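You operate a simulated robot arm through the tools that you are given. There is no shell and no other tool.

You are at the controls of a simulated robot arm. One attempt, no reset.

JOB
Wax the dull patch on the sideboard from the green tin.
Fine: use the white duster; put it back and close the tin. A coat counts when it lies all over at full strength: go over it till it gets no stronger.

The check looks at the end state, three seconds after you hand in, the way a careful person would. Anything else that was tipped, shoved, dropped, spilled or broken makes it a failure.

ROBOT AND FRAMES
A 6-joint arm with a two-finger gripper, fixed in place. Base frame: the origin is at the foot of the arm, x ahead of it, y to its left, z up. Units: m, degrees, N and s.
Its first joint turns from -166.0 to 166.0 degrees. Payload 2.45 kg.
The tool frame sits at the grasp point between the pads (the TCP): z along the fingers, y along the line on which they close. The tips reach 0.02 m beyond it. The gripper opens to 0.14 m. The gripper's body begins 0.168 m behind the TCP.
Orientation is that of the tool frame in the base frame, as a unit quaternion [w, x, y, z]. With the fingers straight down and closing along the base's y, the tool's x points along the base's -x, its y along +y and its z along -z.

CONTROLS
- The arm moves only by the tool step_arm. Its argument "plan" is a list that holds one entry, the list of rows, each a list of 7 numbers: the finger opening in m, from 0 to 0.14, then the shift along the base's x, y, z in units of 50 mm (1.0 is 50 mm), then the turn, a rotation vector about the base's x, y, z in units of 6 degrees (1.0 is 6 degrees). In form: [[[fingers, tx, ty, tz, ax, ay, az], ...]]. A call has 1 to 20 rows; each row shifts and turns the commanded pose from where the row before left it. A call with a number of a shift or a turn outside -1 to 1 is refused whole. Rows are played at 5 a second. More than 0.05 m and 8.6 degrees between two rows, or a gripper value outside its range, and nothing of the call is played. A pose out of reach is approached as far as the arm can. The call stops where the force on the tool passes 50 N (or 10 N more than at its start, if that is more) or the arm is blocked; 0.2 s more then pass. The fingers move at their own pace (about 0.045 m/s each) and stop on an object; they squeeze with about 26 N. The grip force told is the motor's: it shows also when the fingers shut on nothing. Time passes only in rows, and 0.2 s behind the last, so rows that do not move let the fingers close. It gives the time, the measured TCP pose, the force on the tool (base axes), the opening and the grip force at its end, in the units of the frame above (readings bear some noise), with the torque about the TCP (base axes, N m) and any sound that the robot's microphone picked up, and new pictures: "views" is both (left out), scene, wrist or none.
- Cameras (640 x 400 px; columns grow to the right, rows downward): "scene" is fixed at [0.4023, -0.5002, 1.563]; the picture's right is [0.92, -0.40, 0.00], its down [-0.23, -0.53, -0.82] and it looks along [0.33, 0.75, -0.58] (base axes); focal length 309 px, centre (320, 200). "wrist" rides on the gripper at [0.078, 0.011, -0.209] in the tool frame; the picture's right is [-0.14, 0.99, 0.00], its down [-0.92, -0.13, -0.37] and it looks along [-0.36, -0.05, 0.93] (tool axes); focal length 280 px, centre (320, 200). There is no depth. A picture from a camera that has moved, and an enlarged one, comes with that camera's place and axes in the base frame and with its lens.
- zoom(camera, box): a new picture of the part [left, top, right, bottom] of that camera's present view, enlarged. It takes no simulated time.
- sign_off(): hands the job in; it is judged then, once.

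Places have to be worked out from the pictures, the camera data and where the tool is seen. Open the gripper and draw the arm clear of the work before you hand the job in, unless the task says otherwise.

The tools are called after "Call:" as name(argument=value, ...) on one line, values as JSON. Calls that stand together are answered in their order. step_arm: Moves the arm, as the interface text tells. Its arguments: {"type":"object","properties":{"plan":{"type":"array"},"views":{"type":"string","enum":["both","scene","wrist","none"]}},"required":["plan"]} The other tools are called the same way: zoom (camera, box) takes an enlarged picture of a part of a camera's view; sign_off () hands the job in.

At the start:

```text
t: 0.0
tcp_pos: [0.6019, 0.2472, 1.1242]
tool_rot: [0.0, 0.0, 1.0, 0.0]
force: [0.3, 0.6, 0.1]
torque: [0.01, -0.02, 0.03]
grip_width: 0.1397
grasp_force: 0.0
```

scene: 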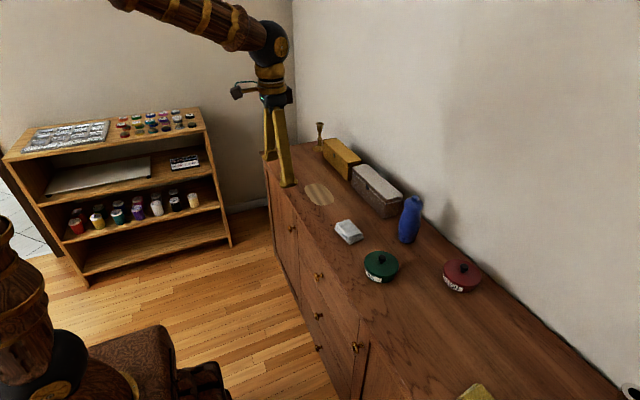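
wrist: 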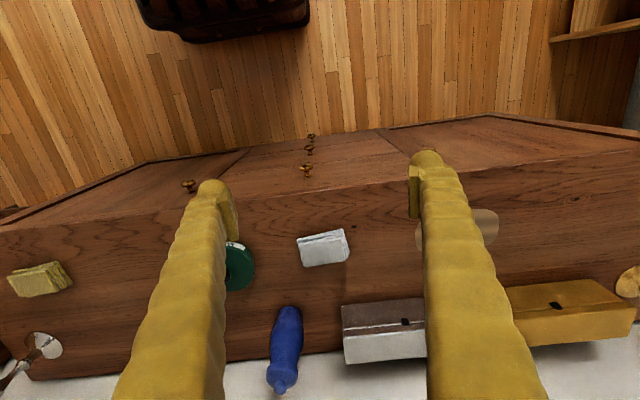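

I see a sideboard with a green tin, a red tin, a white duster, a yellow duster, and a dull patch near the far end. I'll enlarge the views before moving.

Call:
zoom(camera="scene", box=[260, 120, 420, 220])

Call:
zoom(camera="scene", box=[320, 200, 500, 312])

Call:
zoom(camera="wrist", box=[180, 180, 380, 305])

Call:
zoom(camera="wrist", box=[380, 160, 640, 322])

```text
4.00 times, centred on (340, 170) of scene
camera zoom: at [0.4023, -0.5002, 1.563], right [0.92, -0.4, 0.0], down [-0.23, -0.53, -0.82], along [0.33, 0.75, -0.58], focal length 1237 px, centre (240, 320)
```

zoom: 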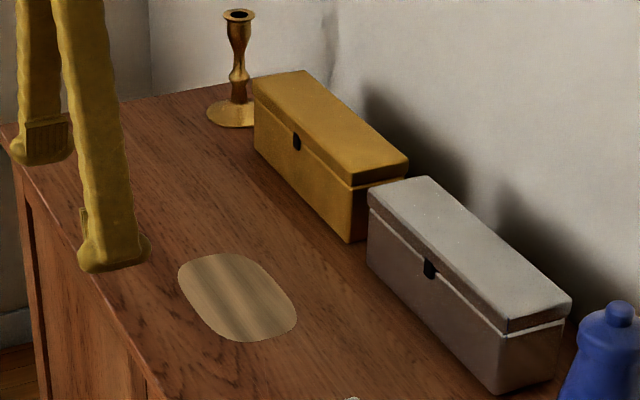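

```text
3.56 times, centred on (410, 256) of scene
camera zoom: at [0.4023, -0.5002, 1.563], right [0.92, -0.4, 0.0], down [-0.23, -0.53, -0.82], along [0.33, 0.75, -0.58], focal length 1100 px, centre (0, 1)
```

zoom: 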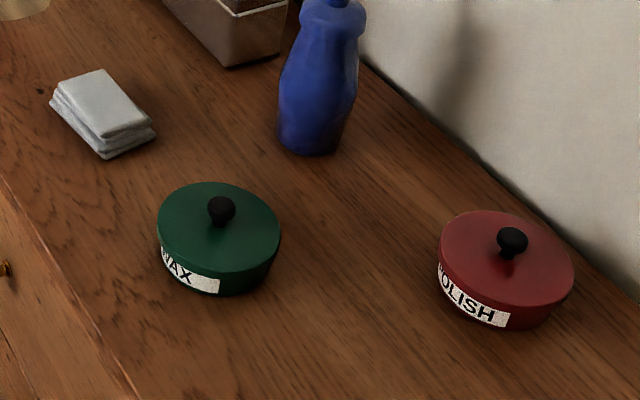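

```text
3.20 times, centred on (280, 242) of wrist
camera zoom: at [0.5243, 0.2581, 1.335], right [0.14, 0.99, 0.0], down [0.92, -0.13, 0.37], along [0.36, -0.05, -0.93], focal length 897 px, centre (448, 64)
```

zoom: 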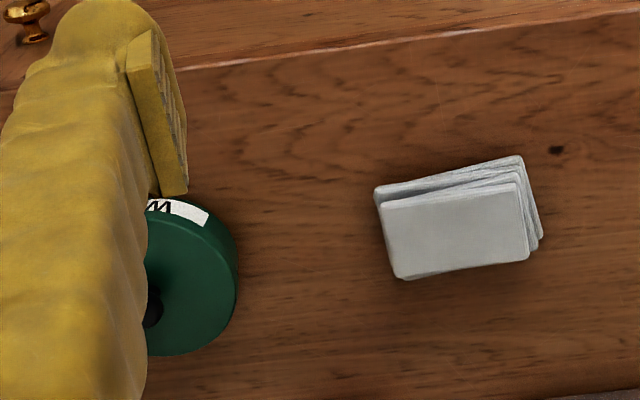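

```text
2.46 times, centred on (510, 241) of wrist
camera zoom: at [0.5243, 0.2581, 1.335], right [0.14, 0.99, 0.0], down [0.92, -0.13, 0.37], along [0.36, -0.05, -0.93], focal length 690 px, centre (-148, 99)
```

zoom: 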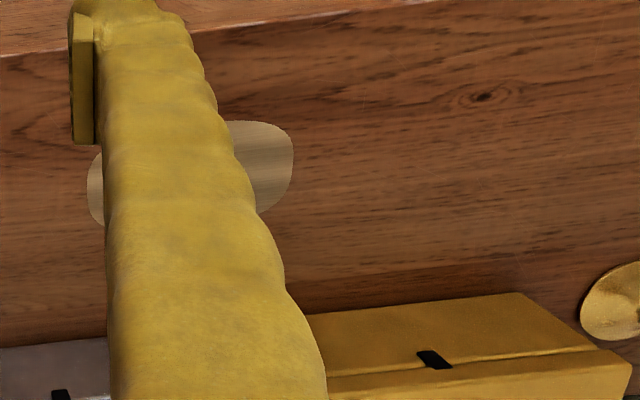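

The stereo estimate puts the sideboard top at z≈0.80–0.81, the green tin's knob at about (0.84, 0.03, 0.876), the duster at about (0.83, 0.22) and the patch at about y 0.42–0.60, x 0.79–0.90. I'll move high over toward the green tin for a closer look.

Call:
step_arm(plan=[[[0.14, 0, -0.88, -0.2, 0, 0, 0], [0.14, 0, -0.88, -0.2, 0, 0, 0], [0.14, 0, -0.88, -0.2, 0, 0, 0], [0.14, 0, -0.88, -0.2, 0, 0, 0], [0.14, 0, -0.88, -0.2, 0, 0, 0]]], views="both")

```text
t: 1.2
tcp_pos: [0.6021, 0.0291, 1.0759]
tool_rot: [0.0, -0.001, 1.0, 0.0]
force: [0.6, 0.2, -0.6]
torque: [0.02, -0.02, -0.04]
grip_width: 0.1401
grasp_force: 0.0
camera wrist: at [0.5231, 0.039, 1.2847], right [0.14, 0.99, 0.0], down [0.92, -0.13, 0.37], along [0.37, -0.05, -0.93], focal length 280 px, centre (320, 200)
```

scene: 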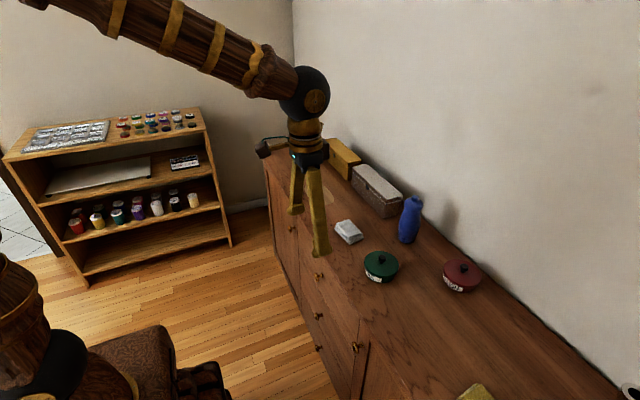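
wrist: 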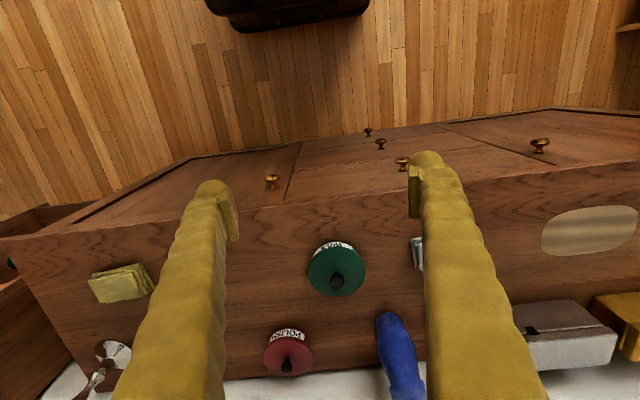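

Call:
zoom(camera="wrist", box=[280, 220, 400, 295])

Call:
zoom(camera="scene", box=[350, 240, 414, 280])

Call:
zoom(camera="wrist", box=[480, 180, 640, 280])

Call:
zoom(camera="scene", box=[320, 208, 384, 248])

```text
5.33 times, centred on (340, 258) of wrist
camera zoom: at [0.5231, 0.039, 1.2847], right [0.14, 0.99, 0.0], down [0.92, -0.13, 0.37], along [0.37, -0.05, -0.93], focal length 1495 px, centre (213, -107)
```

zoom: 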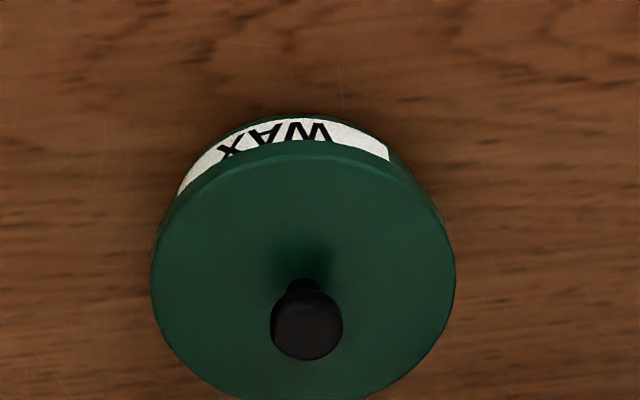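

```text
10.00 times, centred on (382, 260) of scene
camera zoom: at [0.4023, -0.5002, 1.563], right [0.92, -0.4, 0.0], down [-0.23, -0.53, -0.82], along [0.33, 0.75, -0.58], focal length 3093 px, centre (-300, -400)
```

zoom: 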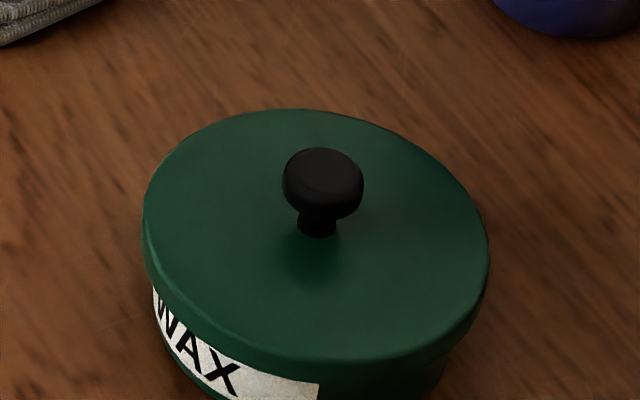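

```text
4.00 times, centred on (560, 230) of wrist
camera zoom: at [0.5231, 0.039, 1.2847], right [0.14, 0.99, 0.0], down [0.92, -0.13, 0.37], along [0.37, -0.05, -0.93], focal length 1122 px, centre (-640, 80)
```

zoom: 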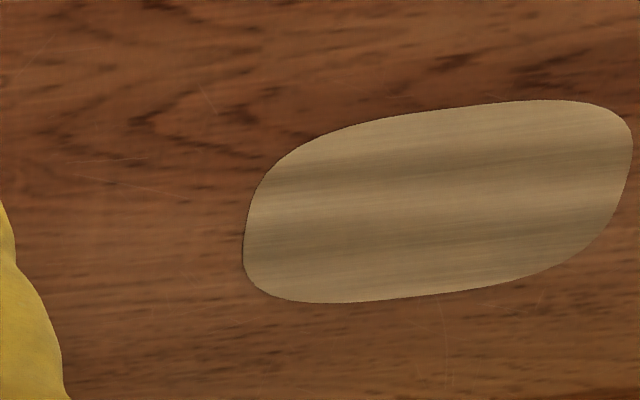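

```text
10.00 times, centred on (352, 228) of scene
camera zoom: at [0.4023, -0.5002, 1.563], right [0.92, -0.4, 0.0], down [-0.23, -0.53, -0.82], along [0.33, 0.75, -0.58], focal length 3093 px, centre (0, -80)
```

zoom: 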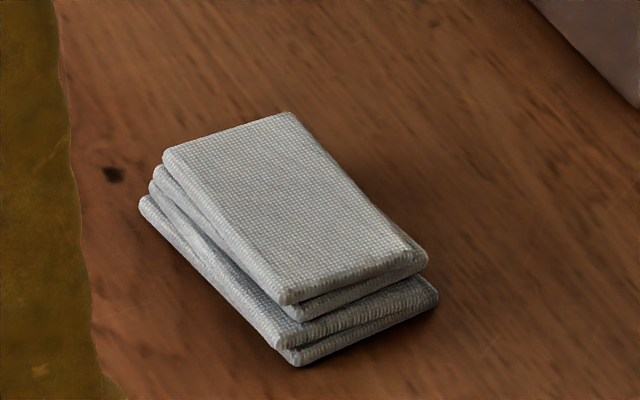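

The tin's knob head computes to about (0.838, 0.026, 0.882), with the lid top at z≈0.862 and the sideboard top at z≈0.82. I'll move above the knob, still clear of it, and narrow the fingers a little.

Call:
step_arm(plan=[[[0.08, 0.785, -0.012, -0.387, 0, 0, 0], [0.08, 0.785, -0.012, -0.387, 0, 0, 0], [0.08, 0.785, -0.012, -0.387, 0, 0, 0], [0.08, 0.785, -0.012, -0.387, 0, 0, 0], [0.08, 0.785, -0.012, -0.387, 0, 0, 0], [0.08, 0.785, -0.012, -0.387, 0, 0, 0], [0.08, 0, 0, 0, 0, 0, 0]]], views="both")

```text
t: 2.8
tcp_pos: [0.8365, 0.0221, 0.9594]
tool_rot: [0.0, 0.0, 1.0, 0.0]
force: [-0.1, 0.3, -0.4]
torque: [-0.04, 0.02, -0.01]
grip_width: 0.0799
grasp_force: 0.1
camera wrist: at [0.7594, 0.034, 1.1693], right [0.14, 0.99, 0.0], down [0.92, -0.13, 0.37], along [0.37, -0.05, -0.93], focal length 280 px, centre (320, 200)
```

scene: 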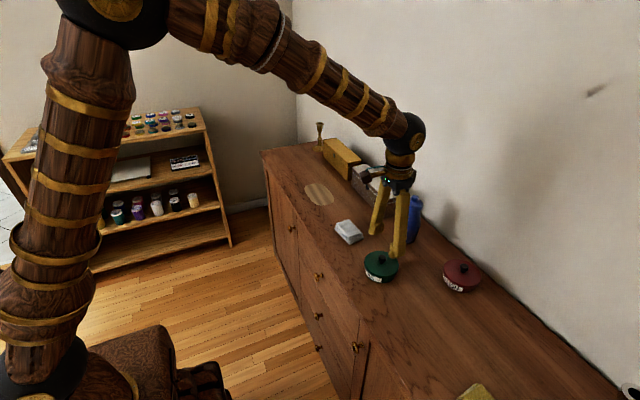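
wrist: 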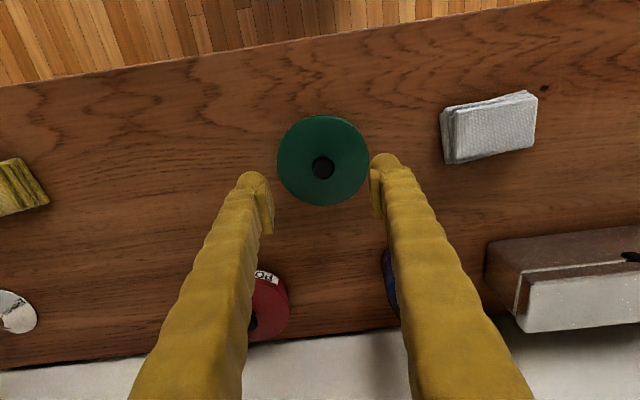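

Call:
zoom(camera="wrist", box=[260, 105, 388, 185])

Call:
zoom(camera="wrist", box=[420, 70, 580, 170])

```text
5.00 times, centred on (324, 145) of wrist
camera zoom: at [0.7594, 0.034, 1.1693], right [0.14, 0.99, 0.0], down [0.92, -0.13, 0.37], along [0.37, -0.05, -0.93], focal length 1402 px, centre (300, 475)
```

zoom: 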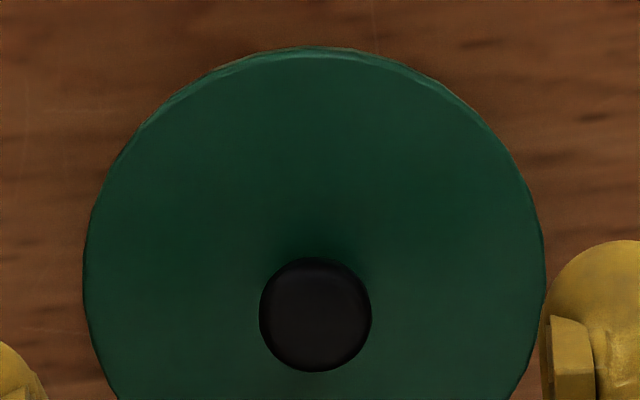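

```text
4.00 times, centred on (500, 120) of wrist
camera zoom: at [0.7594, 0.034, 1.1693], right [0.14, 0.99, 0.0], down [0.92, -0.13, 0.37], along [0.37, -0.05, -0.93], focal length 1122 px, centre (-400, 520)
```

zoom: 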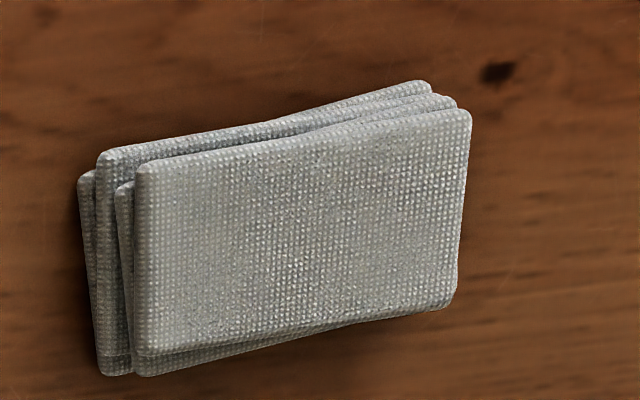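

The knob recomputes to (0.836, 0.026), so the tool is about 3 mm off in y. I'll correct that and go down until the tips are just above the lid (TCP z≈0.888).

Call:
step_arm(plan=[[[0.06, 0, 0.07, -0.36, 0, 0, 0], [0.06, 0, 0, -0.36, 0, 0, 0], [0.06, 0, 0, -0.36, 0, 0, 0], [0.06, 0, 0, -0.34, 0, 0, 0], [0.06, 0, 0, 0, 0, 0, 0]]], views="both")

```text
t: 4.0
tcp_pos: [0.8386, 0.0268, 0.8867]
tool_rot: [0.0, 0.0, 1.0, 0.001]
force: [0.5, -0.7, -0.2]
torque: [0.0, 0.05, -0.02]
grip_width: 0.0601
grasp_force: 0.0
camera wrist: at [0.7609, 0.0372, 1.0973], right [0.14, 0.99, 0.0], down [0.92, -0.13, 0.37], along [0.36, -0.05, -0.93], focal length 280 px, centre (320, 200)
```

scene: 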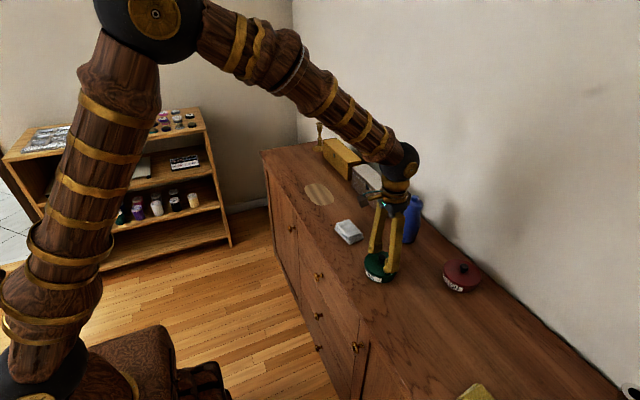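
wrist: 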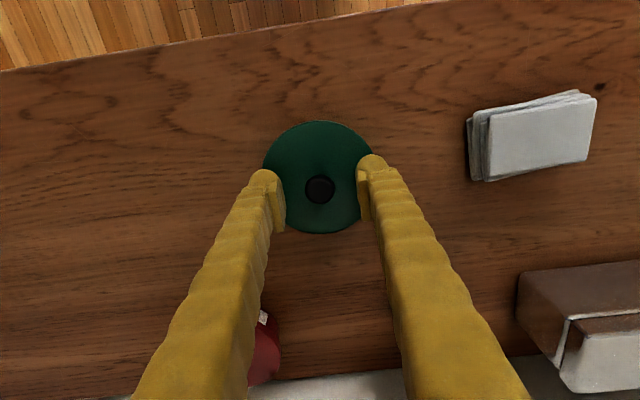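

Call:
zoom(camera="wrist", box=[240, 110, 400, 210])

Call:
zoom(camera="scene", box=[350, 240, 414, 280])

```text
4.00 times, centred on (320, 160) of wrist
camera zoom: at [0.7609, 0.0372, 1.0973], right [0.14, 0.99, 0.0], down [0.92, -0.13, 0.37], along [0.36, -0.05, -0.93], focal length 1122 px, centre (320, 360)
```

zoom: 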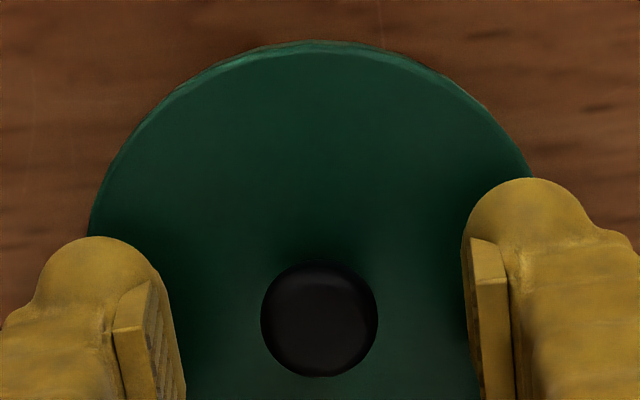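

```text
10.00 times, centred on (382, 260) of scene
camera zoom: at [0.4023, -0.5002, 1.563], right [0.92, -0.4, 0.0], down [-0.23, -0.53, -0.82], along [0.33, 0.75, -0.58], focal length 3093 px, centre (-300, -400)
```

zoom: 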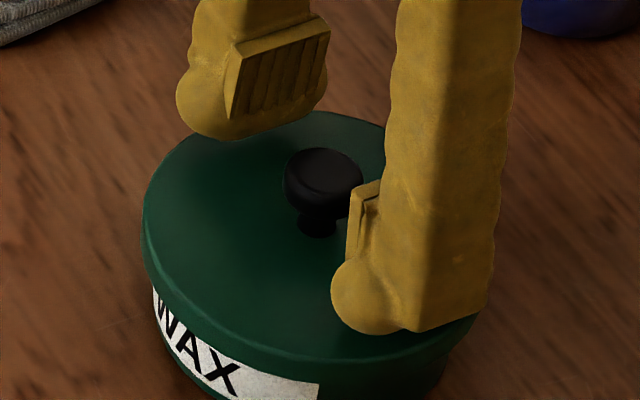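

The pads straddle the knob and nothing is touching yet. I'll close on the knob.

Call:
step_arm(plan=[[[0.0, 0, 0, 0, 0, 0, 0], [0.0, 0, 0, 0, 0, 0, 0], [0.0, 0, 0, 0, 0, 0, 0], [0.0, 0, 0, 0, 0, 0, 0]]], views="both")

```text
t: 5.0
tcp_pos: [0.8392, 0.0243, 0.8884]
tool_rot: [0.0, 0.0, 1.0, 0.001]
force: [-0.2, -2.2, 3.1]
torque: [-0.25, -0.01, -0.08]
grip_width: 0.0219
grasp_force: 25.9
heard: snap
camera wrist: at [0.7609, 0.0371, 1.0976], right [0.14, 0.99, 0.0], down [0.92, -0.13, 0.37], along [0.37, -0.05, -0.93], focal length 280 px, centre (320, 200)
```

scene: 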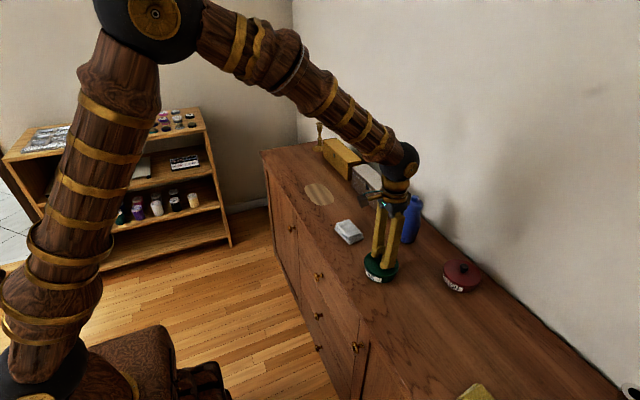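
wrist: 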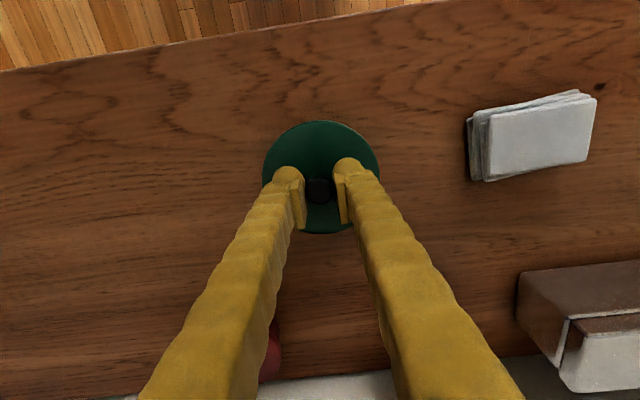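

The grip holds the 22 mm knob at 26 N, and a "snap" suggests the lid let go of its press fit. I'll lift slowly and watch the force.

Call:
step_arm(plan=[[[0.0, 0, 0, 0.1, 0, 0, 0], [0.0, 0, 0, 0.1, 0, 0, 0], [0.0, 0, 0, 0.1, 0, 0, 0], [0.0, 0, 0, 0.1, 0, 0, 0]]], views="both")

Call:
zoom(camera="scene", box=[342, 230, 422, 280])

```text
t: 6.0
tcp_pos: [0.8379, 0.0277, 0.9067]
tool_rot: [-0.001, 0.0, 1.0, 0.0]
force: [-0.2, 0.0, -0.8]
torque: [0.01, 0.0, 0.0]
grip_width: 0.0211
grasp_force: 26.1
camera wrist: at [0.7599, 0.0385, 1.1176], right [0.14, 0.99, 0.0], down [0.92, -0.13, 0.37], along [0.36, -0.05, -0.93], focal length 280 px, centre (320, 200)
```

scene: 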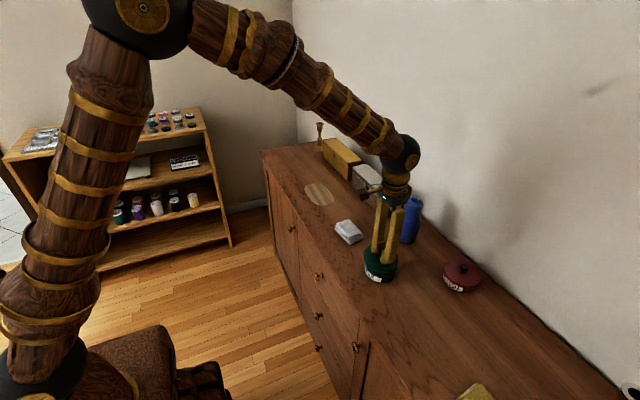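
wrist: 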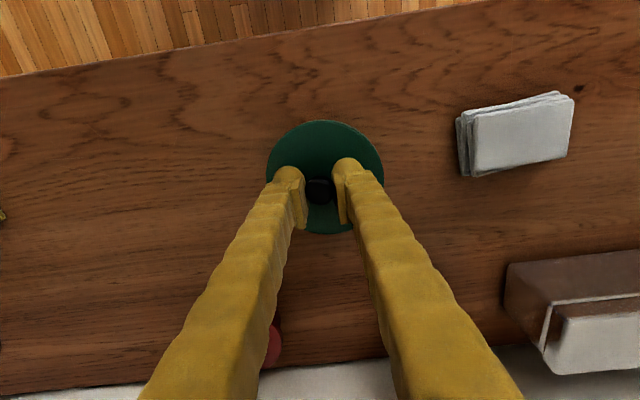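

```text
8.00 times, centred on (382, 255) of scene
camera zoom: at [0.4023, -0.5002, 1.563], right [0.92, -0.4, 0.0], down [-0.23, -0.53, -0.82], along [0.33, 0.75, -0.58], focal length 2474 px, centre (-176, -240)
```

zoom: 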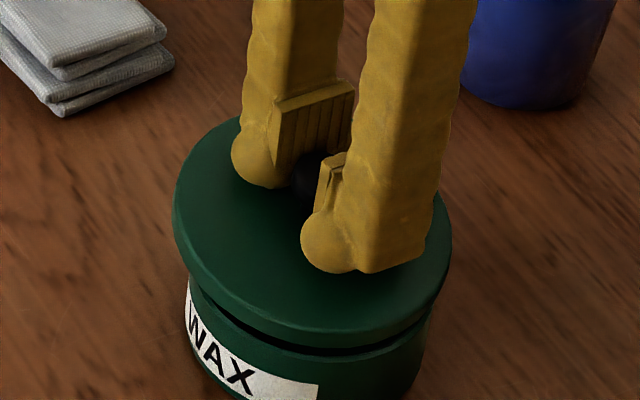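

The lid is lifting free while the tin stays put. I'll raise it clear and carry it to the free area at about (0.80, -0.16).

Call:
step_arm(plan=[[[0.0, 0, 0, 0.5, 0, 0, 0], [0.0, 0, 0, 0.6, 0, 0, 0], [0.0, -0.15, -0.75, 0, 0, 0, 0], [0.0, -0.15, -0.75, 0, 0, 0, 0], [0.0, -0.15, -0.75, 0, 0, 0, 0], [0.0, -0.15, -0.75, 0, 0, 0, 0], [0.0, -0.16, -0.75, 0, 0, 0, 0], [0.0, 0, 0, 0, 0, 0, 0]]], views="both")

Call:
zoom(camera="scene", box=[332, 220, 412, 270])

Call:
zoom(camera="scene", box=[342, 240, 502, 340])

```text
t: 7.8
tcp_pos: [0.8008, -0.159, 0.9611]
tool_rot: [0.0, 0.0, 1.0, 0.0]
force: [-0.2, 0.1, -0.7]
torque: [-0.03, 0.01, 0.03]
grip_width: 0.0208
grasp_force: 25.7
camera wrist: at [0.7217, -0.1492, 1.171], right [0.14, 0.99, 0.0], down [0.92, -0.13, 0.37], along [0.36, -0.05, -0.93], focal length 280 px, centre (320, 200)
```

scene: 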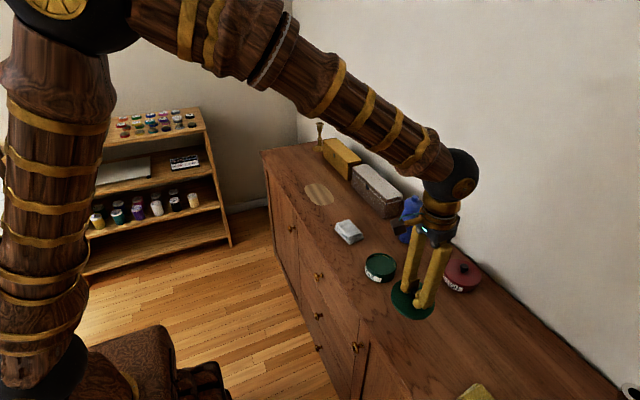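
wrist: 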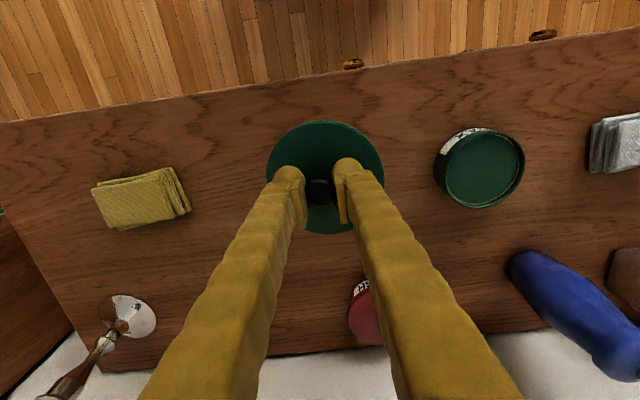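

```text
8.00 times, centred on (372, 245) of scene
camera zoom: at [0.4023, -0.5002, 1.563], right [0.92, -0.4, 0.0], down [-0.23, -0.53, -0.82], along [0.33, 0.75, -0.58], focal length 2474 px, centre (-96, -160)
```

zoom: 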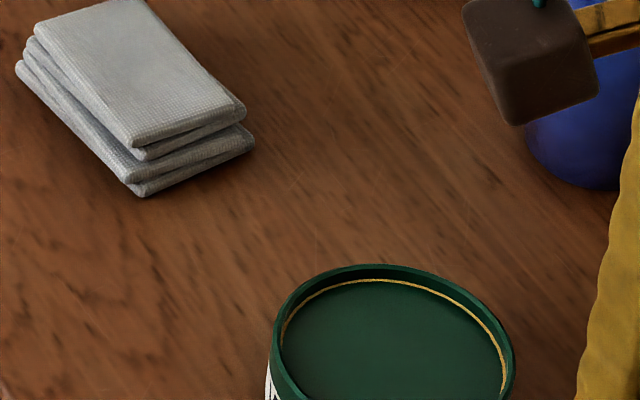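

```text
4.00 times, centred on (422, 290) of scene
camera zoom: at [0.4023, -0.5002, 1.563], right [0.92, -0.4, 0.0], down [-0.23, -0.53, -0.82], along [0.33, 0.75, -0.58], focal length 1237 px, centre (-88, -160)
```

zoom: 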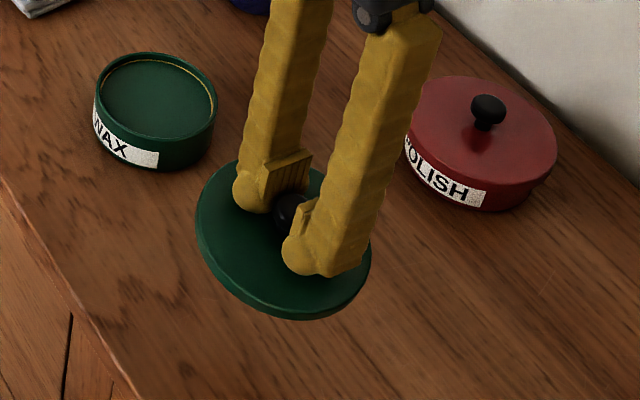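

Call:
zoom(camera="wrist", box=[420, 115, 548, 215])

Call:
zoom(camera="scene", box=[356, 245, 404, 290])

```text
4.00 times, centred on (484, 165) of wrist
camera zoom: at [0.7217, -0.1492, 1.171], right [0.14, 0.99, 0.0], down [0.92, -0.13, 0.37], along [0.36, -0.05, -0.93], focal length 1122 px, centre (-336, 340)
```

zoom: 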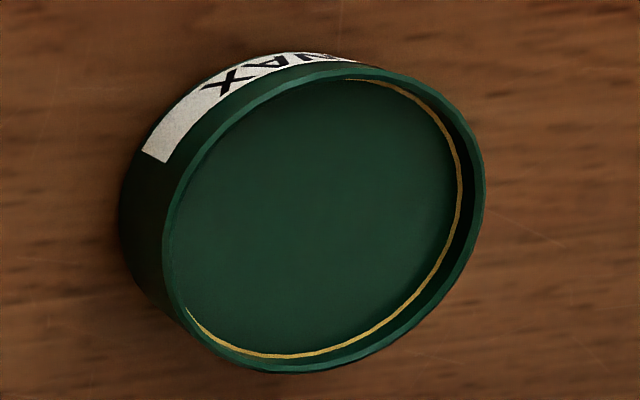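

```text
8.89 times, centred on (380, 268) of scene
camera zoom: at [0.4023, -0.5002, 1.563], right [0.92, -0.4, 0.0], down [-0.23, -0.53, -0.82], along [0.33, 0.75, -0.58], focal length 2749 px, centre (-213, -400)
```

zoom: 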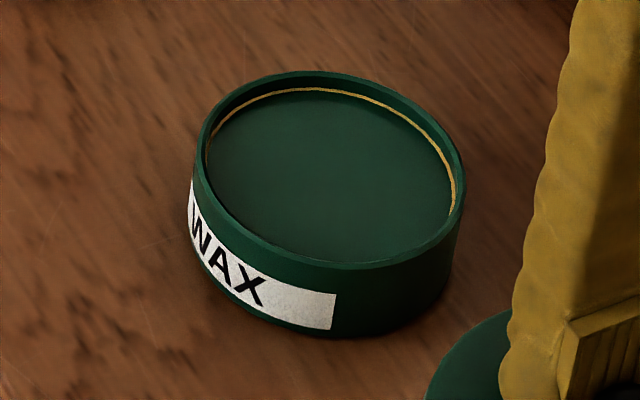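

The tin is open and the lid is held over free wood. I'll lower it to just short of the expected contact height (TCP z≈0.858).

Call:
step_arm(plan=[[[0.0, 0, 0, -0.6, 0, 0, 0], [0.0, 0, 0, -0.6, 0, 0, 0], [0.0, 0, 0, -0.5, 0, 0, 0], [0.0, 0, 0, -0.16, 0, 0, 0], [0.0, 0, 0, 0, 0, 0, 0]]], views="both")

Call:
zoom(camera="scene", box=[370, 260, 466, 320])

```text
t: 9.0
tcp_pos: [0.7995, -0.1612, 0.8706]
tool_rot: [0.0, 0.0, 1.0, 0.0]
force: [-0.1, -0.5, -0.4]
torque: [0.03, -0.03, -0.02]
grip_width: 0.0208
grasp_force: 26.5
camera wrist: at [0.7211, -0.15, 1.0802], right [0.14, 0.99, 0.0], down [0.92, -0.13, 0.37], along [0.37, -0.05, -0.93], focal length 280 px, centre (320, 200)
```

scene: 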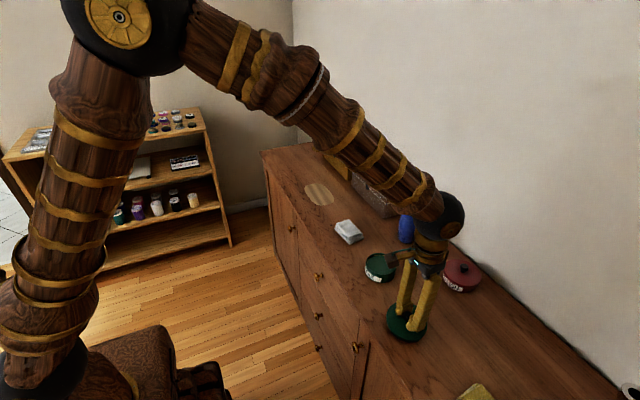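
wrist: 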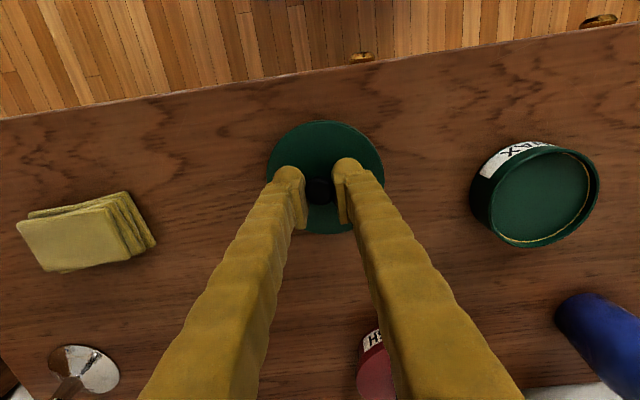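

```text
6.67 times, centred on (418, 290) of scene
camera zoom: at [0.4023, -0.5002, 1.563], right [0.92, -0.4, 0.0], down [-0.23, -0.53, -0.82], along [0.33, 0.75, -0.58], focal length 2062 px, centre (-333, -400)
```

zoom: 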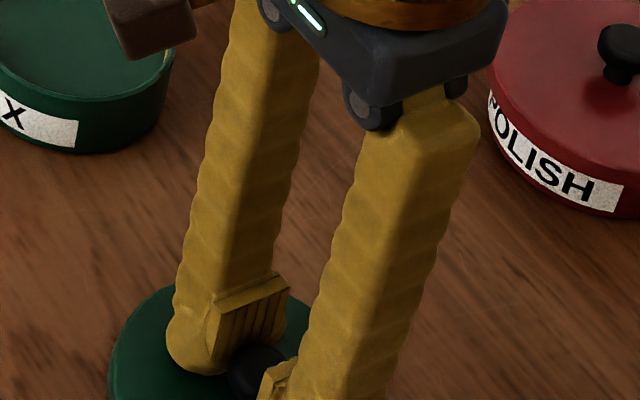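

No contact yet at 0.870, so I'll go down in 2 mm steps.

Call:
step_arm(plan=[[[0.0, 0, 0, -0.04, 0, 0, 0], [0.0, 0, 0, -0.04, 0, 0, 0], [0.0, 0, 0, -0.04, 0, 0, 0], [0.0, 0, 0, -0.04, 0, 0, 0], [0.0, 0, 0, 0, 0, 0, 0]]], views="none")

Call:
step_arm(plan=[[[0.0, 0, 0, -0.04, 0, 0, 0], [0.0, 0, 0, 0, 0, 0, 0]]], views="none")

```text
t: 10.2
tcp_pos: [0.7993, -0.1599, 0.8626]
tool_rot: [0.001, 0.0, 1.0, -0.001]
force: [0.0, 2.3, 10.1]
torque: [-0.36, 0.04, -0.05]
grip_width: 0.0206
grasp_force: 25.7
```

```text
t: 10.8
tcp_pos: [0.7997, -0.1613, 0.8595]
tool_rot: [0.0, 0.001, 1.0, 0.0]
force: [1.9, 3.2, 7.8]
torque: [-0.3, -0.11, 0.09]
grip_width: 0.0205
grasp_force: 26.0
```

Contact is felt (8–10 N up), so the lid rests on the wood. I'll back off 1 mm, open, and rise.

Call:
step_arm(plan=[[[0.0, 0, 0, 0.03, 0, 0, 0], [0.06, 0, 0, 0, 0, 0, 0], [0.06, 0, 0, 0, 0, 0, 0], [0.06, 0, 0, 0, 0, 0, 0], [0.06, 0, 0, 0.4, 0, 0, 0], [0.06, 0, 0, 0.8, 0, 0, 0], [0.06, 0, 0, 0.8, 0, 0, 0], [0.06, 0, 0, 0, 0, 0, 0]]], views="both")

Call:
zoom(camera="wrist", box=[240, 100, 560, 300])

```text
t: 12.6
tcp_pos: [0.7988, -0.161, 0.961]
tool_rot: [0.0, 0.0, 1.0, 0.0]
force: [-0.4, -0.3, 0.7]
torque: [-0.04, 0.0, 0.01]
grip_width: 0.0603
grasp_force: 0.0
camera wrist: at [0.721, -0.1501, 1.1703], right [0.14, 0.99, 0.0], down [0.92, -0.13, 0.37], along [0.36, -0.05, -0.93], focal length 280 px, centre (320, 200)
```

scene: 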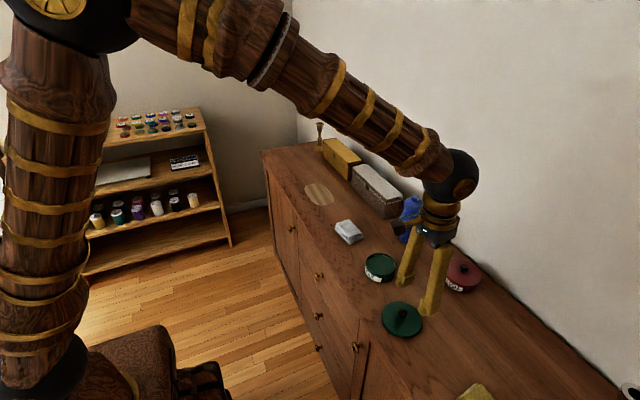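
wrist: 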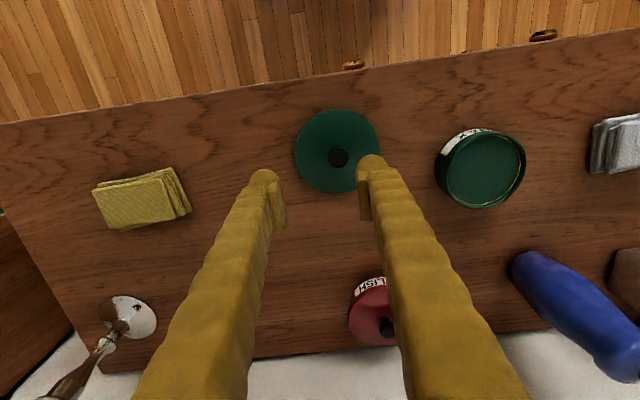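

```text
2.00 times, centred on (400, 200) of wrist
camera zoom: at [0.721, -0.1501, 1.1703], right [0.14, 0.99, 0.0], down [0.92, -0.13, 0.37], along [0.36, -0.05, -0.93], focal length 561 px, centre (160, 200)
```

zoom: 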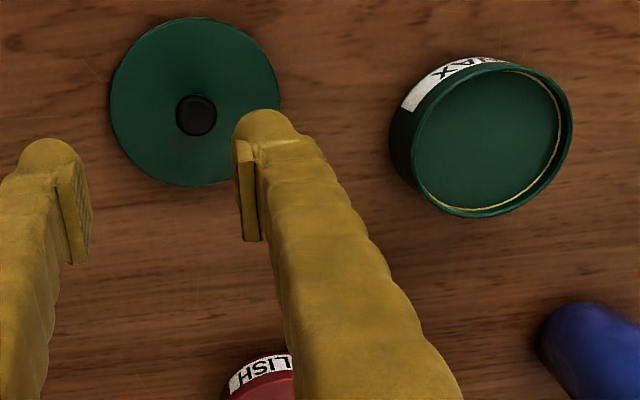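

The lid shifted a couple of cm on release; the knob now computes to about (0.796, -0.140). I'll check that it lies flat and look into the tin.

Call:
zoom(camera="scene", box=[354, 240, 434, 340])

Call:
zoom(camera="wrist", box=[280, 90, 408, 210])

```text
4.00 times, centred on (394, 290) of scene
camera zoom: at [0.4023, -0.5002, 1.563], right [0.92, -0.4, 0.0], down [-0.23, -0.53, -0.82], along [0.33, 0.75, -0.58], focal length 1237 px, centre (24, -160)
```

zoom: 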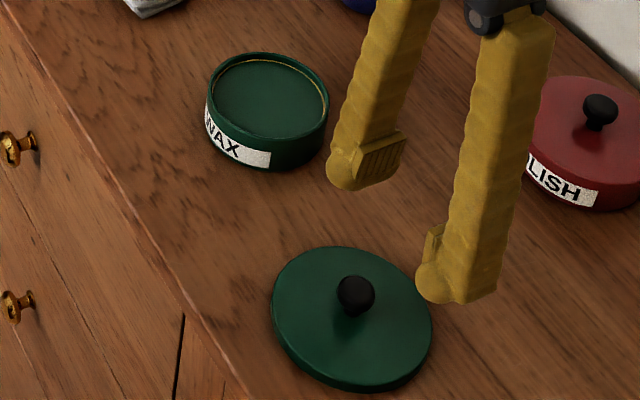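

```text
3.33 times, centred on (344, 150) of wrist
camera zoom: at [0.721, -0.1501, 1.1703], right [0.14, 0.99, 0.0], down [0.92, -0.13, 0.37], along [0.36, -0.05, -0.93], focal length 935 px, centre (240, 367)
```

zoom: 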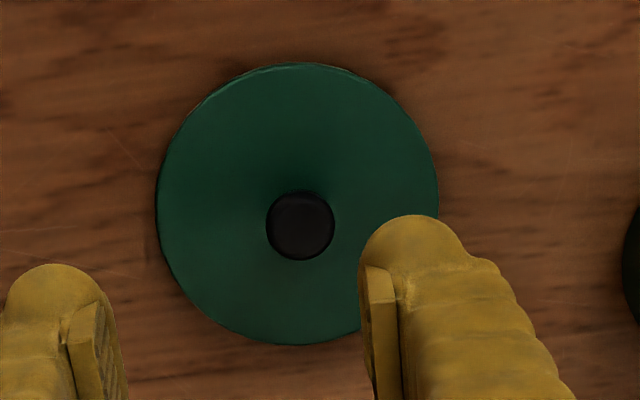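

The lid lies flat. I'll move over the tin at a safe height and look straight into it.

Call:
step_arm(plan=[[[0.1, 0, 0.77, 0, 0, 0, 0], [0.1, 0, 0.77, 0, 0, 0, 0], [0.1, 0, 0.77, 0, 0, 0, 0], [0.1, 0, 0.77, 0, 0, 0, 0], [0.1, 0, 0.77, 0, 0, 0, 0], [0.1, 0, 0, 0, 0, 0, 0]]], views="wrist")

Call:
zoom(camera="wrist", box=[240, 110, 400, 230])

```text
t: 14.0
tcp_pos: [0.7988, 0.0297, 0.9615]
tool_rot: [0.0, 0.001, 1.0, 0.0]
force: [0.3, -0.2, 0.0]
torque: [0.0, 0.02, 0.0]
grip_width: 0.0996
grasp_force: 0.0
camera wrist: at [0.7219, 0.0416, 1.1713], right [0.14, 0.99, 0.0], down [0.92, -0.13, 0.37], along [0.36, -0.05, -0.93], focal length 280 px, centre (320, 200)
```

wrist: 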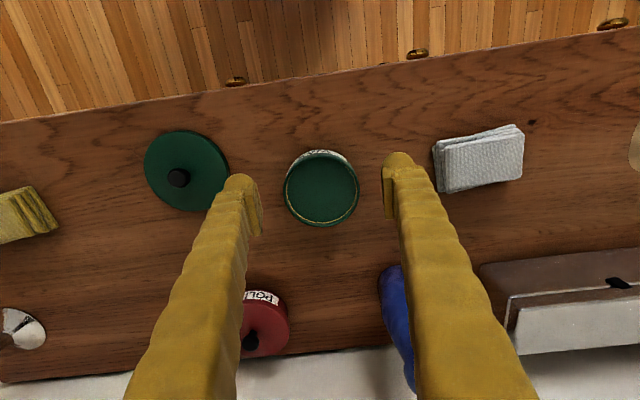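

```text
3.33 times, centred on (320, 170) of wrist
camera zoom: at [0.7219, 0.0416, 1.1713], right [0.14, 0.99, 0.0], down [0.92, -0.13, 0.37], along [0.36, -0.05, -0.93], focal length 935 px, centre (320, 300)
```

zoom: 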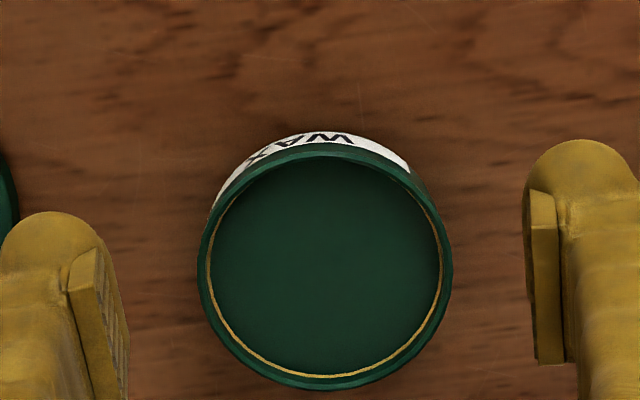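

Call:
zoom(camera="wrist", box=[280, 145, 360, 230])

Call:
zoom(camera="scene", box=[356, 245, 406, 290])

```text
4.71 times, centred on (320, 188) of wrist
camera zoom: at [0.7219, 0.0416, 1.1713], right [0.14, 0.99, 0.0], down [0.92, -0.13, 0.37], along [0.36, -0.05, -0.93], focal length 1320 px, centre (320, 259)
```

zoom: 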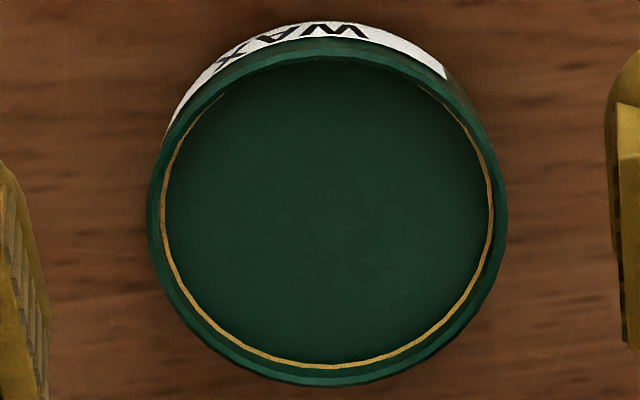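

```text
8.89 times, centred on (381, 268) of scene
camera zoom: at [0.4023, -0.5002, 1.563], right [0.92, -0.4, 0.0], down [-0.23, -0.53, -0.82], along [0.33, 0.75, -0.58], focal length 2749 px, centre (-222, -400)
```

zoom: 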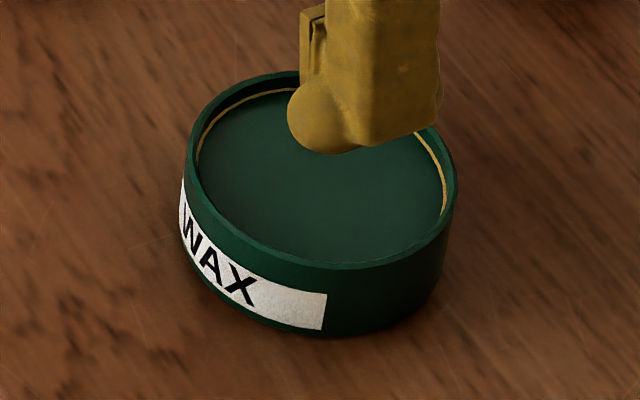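

The tin's inside is about 84 mm wide, with the green contents roughly 5 mm below the rim and a gold line around the edge. Before choosing the duster grip, I'll test whether the tool-down reach covers the far corner of the patch, moving high and clear.

Call:
step_arm(plan=[[[0.1, 0.115, 0.939, 0, 0, 0, 0], [0.1, 0.115, 0.939, 0, 0, 0, 0], [0.1, 0.115, 0.939, 0, 0, 0, 0], [0.1, 0.115, 0.939, 0, 0, 0, 0], [0.1, 0.115, 0.939, 0, 0, 0, 0], [0.1, 0.115, 0.939, 0, 0, 0, 0], [0.1, 0.115, 0.939, 0, 0, 0, 0], [0.1, 0.115, 0.939, 0, 0, 0, 0], [0.1, 0.115, 0.939, 0, 0, 0, 0], [0.1, 0.115, 0.939, 0, 0, 0, 0], [0.1, 0.115, 0.939, 0, 0, 0, 0], [0.1, 0, 0, -0.9, 0, 0, 0], [0.1, 0, 0, -0.8, 0, 0, 0], [0.1, 0, 0, 0, 0, 0, 0]]], views="both")

```text
t: 17.0
tcp_pos: [0.8613, 0.5478, 0.8769]
tool_rot: [0.001, 0.0, 1.0, 0.0]
force: [-1.5, 0.0, 0.0]
torque: [-0.02, 0.02, -0.04]
grip_width: 0.0999
grasp_force: 0.1
camera wrist: at [0.7833, 0.5587, 1.0873], right [0.14, 0.99, 0.0], down [0.92, -0.13, 0.37], along [0.37, -0.05, -0.93], focal length 280 px, centre (320, 200)
```

scene: 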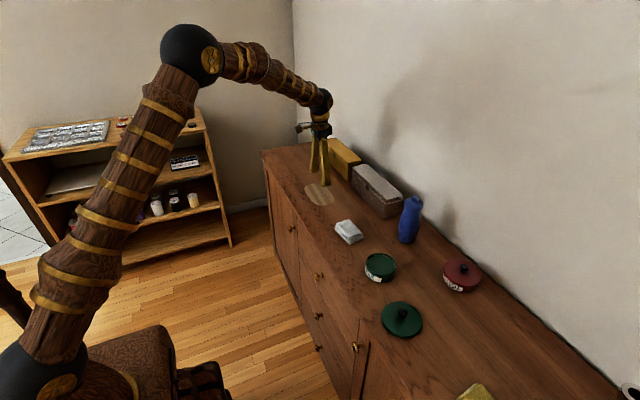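
wrist: 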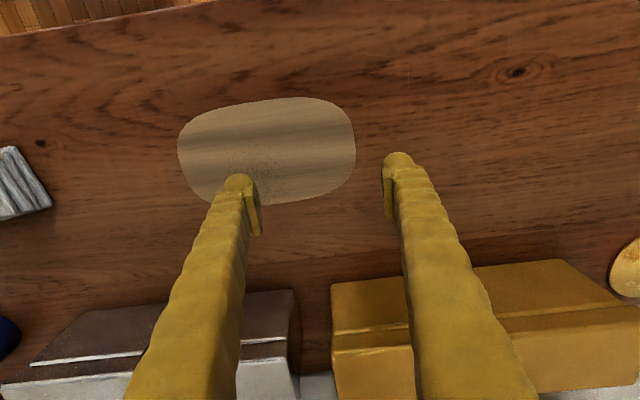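

The far corner is reachable with the tool straight down. I also see some speckle on the patch, so I'll take a closer look.

Call:
zoom(camera="wrist", box=[165, 85, 365, 210])

Call:
zoom(camera="scene", box=[295, 170, 345, 210])

```text
3.20 times, centred on (265, 148) of wrist
camera zoom: at [0.7833, 0.5587, 1.0873], right [0.14, 0.99, 0.0], down [0.92, -0.13, 0.37], along [0.37, -0.05, -0.93], focal length 897 px, centre (496, 368)
```

zoom: 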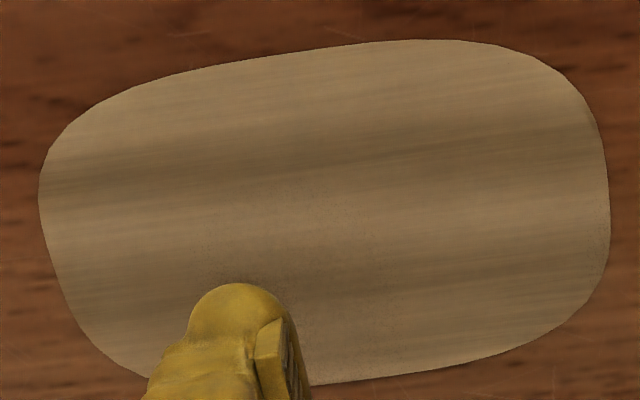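

```text
10.00 times, centred on (320, 190) of scene
camera zoom: at [0.4023, -0.5002, 1.563], right [0.92, -0.4, 0.0], down [-0.23, -0.53, -0.82], along [0.33, 0.75, -0.58], focal length 3093 px, centre (320, 300)
```

zoom: 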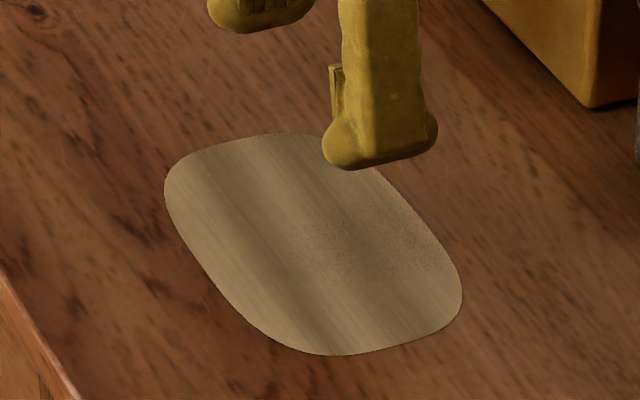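

The speckle is only finger shadow, and the patch spans x 0.788–0.887, y 0.415–0.586. I'll move over the white duster, centred at about (0.829, 0.220), with the fingers wide open.

Call:
step_arm(plan=[[[0.13, 0, 0, 0.73, 0, 0, 0], [0.13, 0, 0, 0.73, 0, 0, 0], [0.13, -0.092, -0.937, 0, 0, 0, 0], [0.13, -0.092, -0.937, 0, 0, 0, 0], [0.13, -0.092, -0.937, 0, 0, 0, 0], [0.13, -0.092, -0.937, 0, 0, 0, 0], [0.13, -0.092, -0.937, 0, 0, 0, 0], [0.13, -0.092, -0.937, 0, 0, 0, 0], [0.13, -0.092, -0.937, 0, 0, 0, 0], [0.13, 0, 0, -0.8, 0, 0, 0], [0.13, 0, 0, 0, 0, 0, 0]]], views="both")

Call:
zoom(camera="wrist", box=[220, 90, 420, 215])

Call:
zoom(camera="scene", box=[310, 200, 390, 250])

```text
t: 19.4
tcp_pos: [0.8292, 0.2206, 0.9068]
tool_rot: [0.0, 0.0, 1.0, 0.0]
force: [0.7, -0.7, -0.2]
torque: [-0.02, 0.01, -0.01]
grip_width: 0.1302
grasp_force: 0.1
camera wrist: at [0.7513, 0.2303, 1.1177], right [0.14, 0.99, 0.0], down [0.92, -0.13, 0.37], along [0.37, -0.05, -0.93], focal length 280 px, centre (320, 200)
```

scene: 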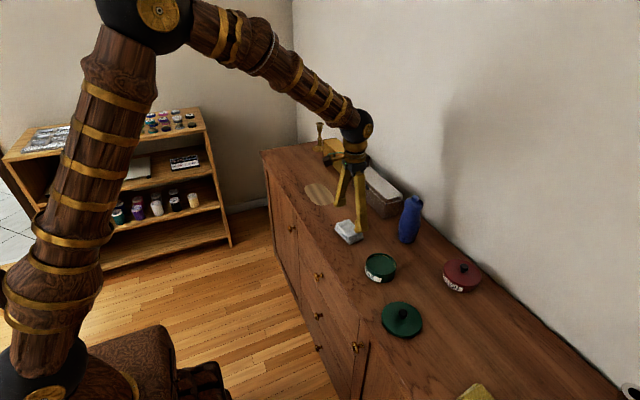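
wrist: 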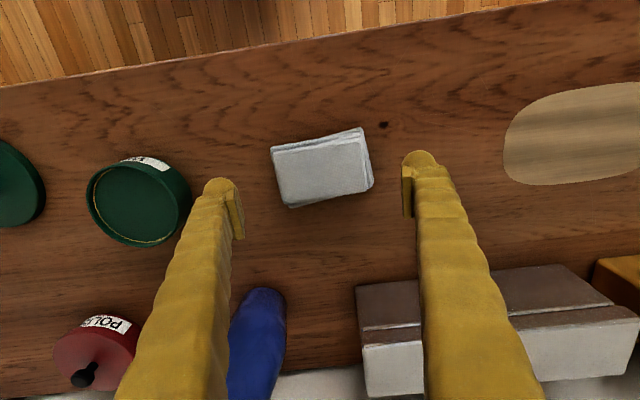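

```text
3.20 times, centred on (320, 152) of wrist
camera zoom: at [0.7513, 0.2303, 1.1177], right [0.14, 0.99, 0.0], down [0.92, -0.13, 0.37], along [0.37, -0.05, -0.93], focal length 897 px, centre (320, 352)
```

zoom: 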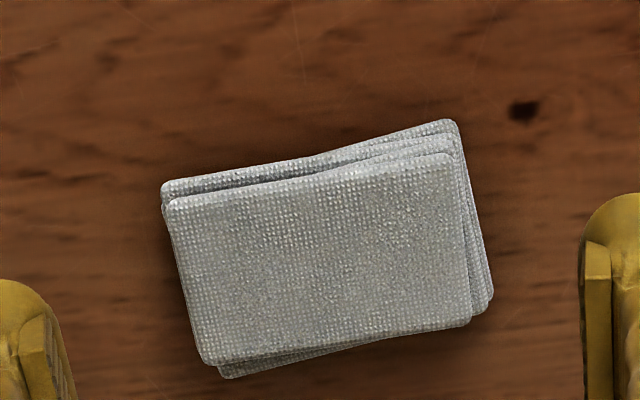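

```text
8.00 times, centred on (350, 225) of scene
camera zoom: at [0.4023, -0.5002, 1.563], right [0.92, -0.4, 0.0], down [-0.23, -0.53, -0.82], along [0.33, 0.75, -0.58], focal length 2474 px, centre (80, 0)
```

zoom: 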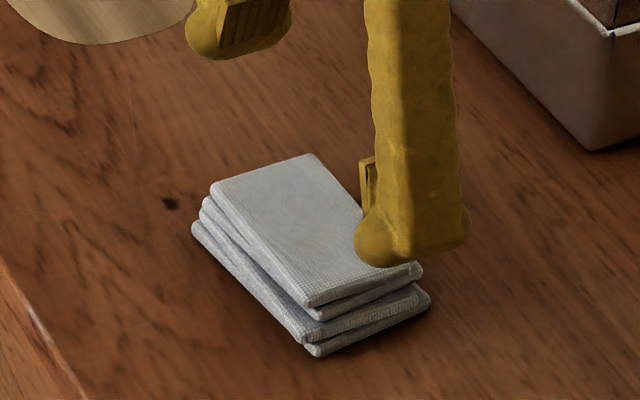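

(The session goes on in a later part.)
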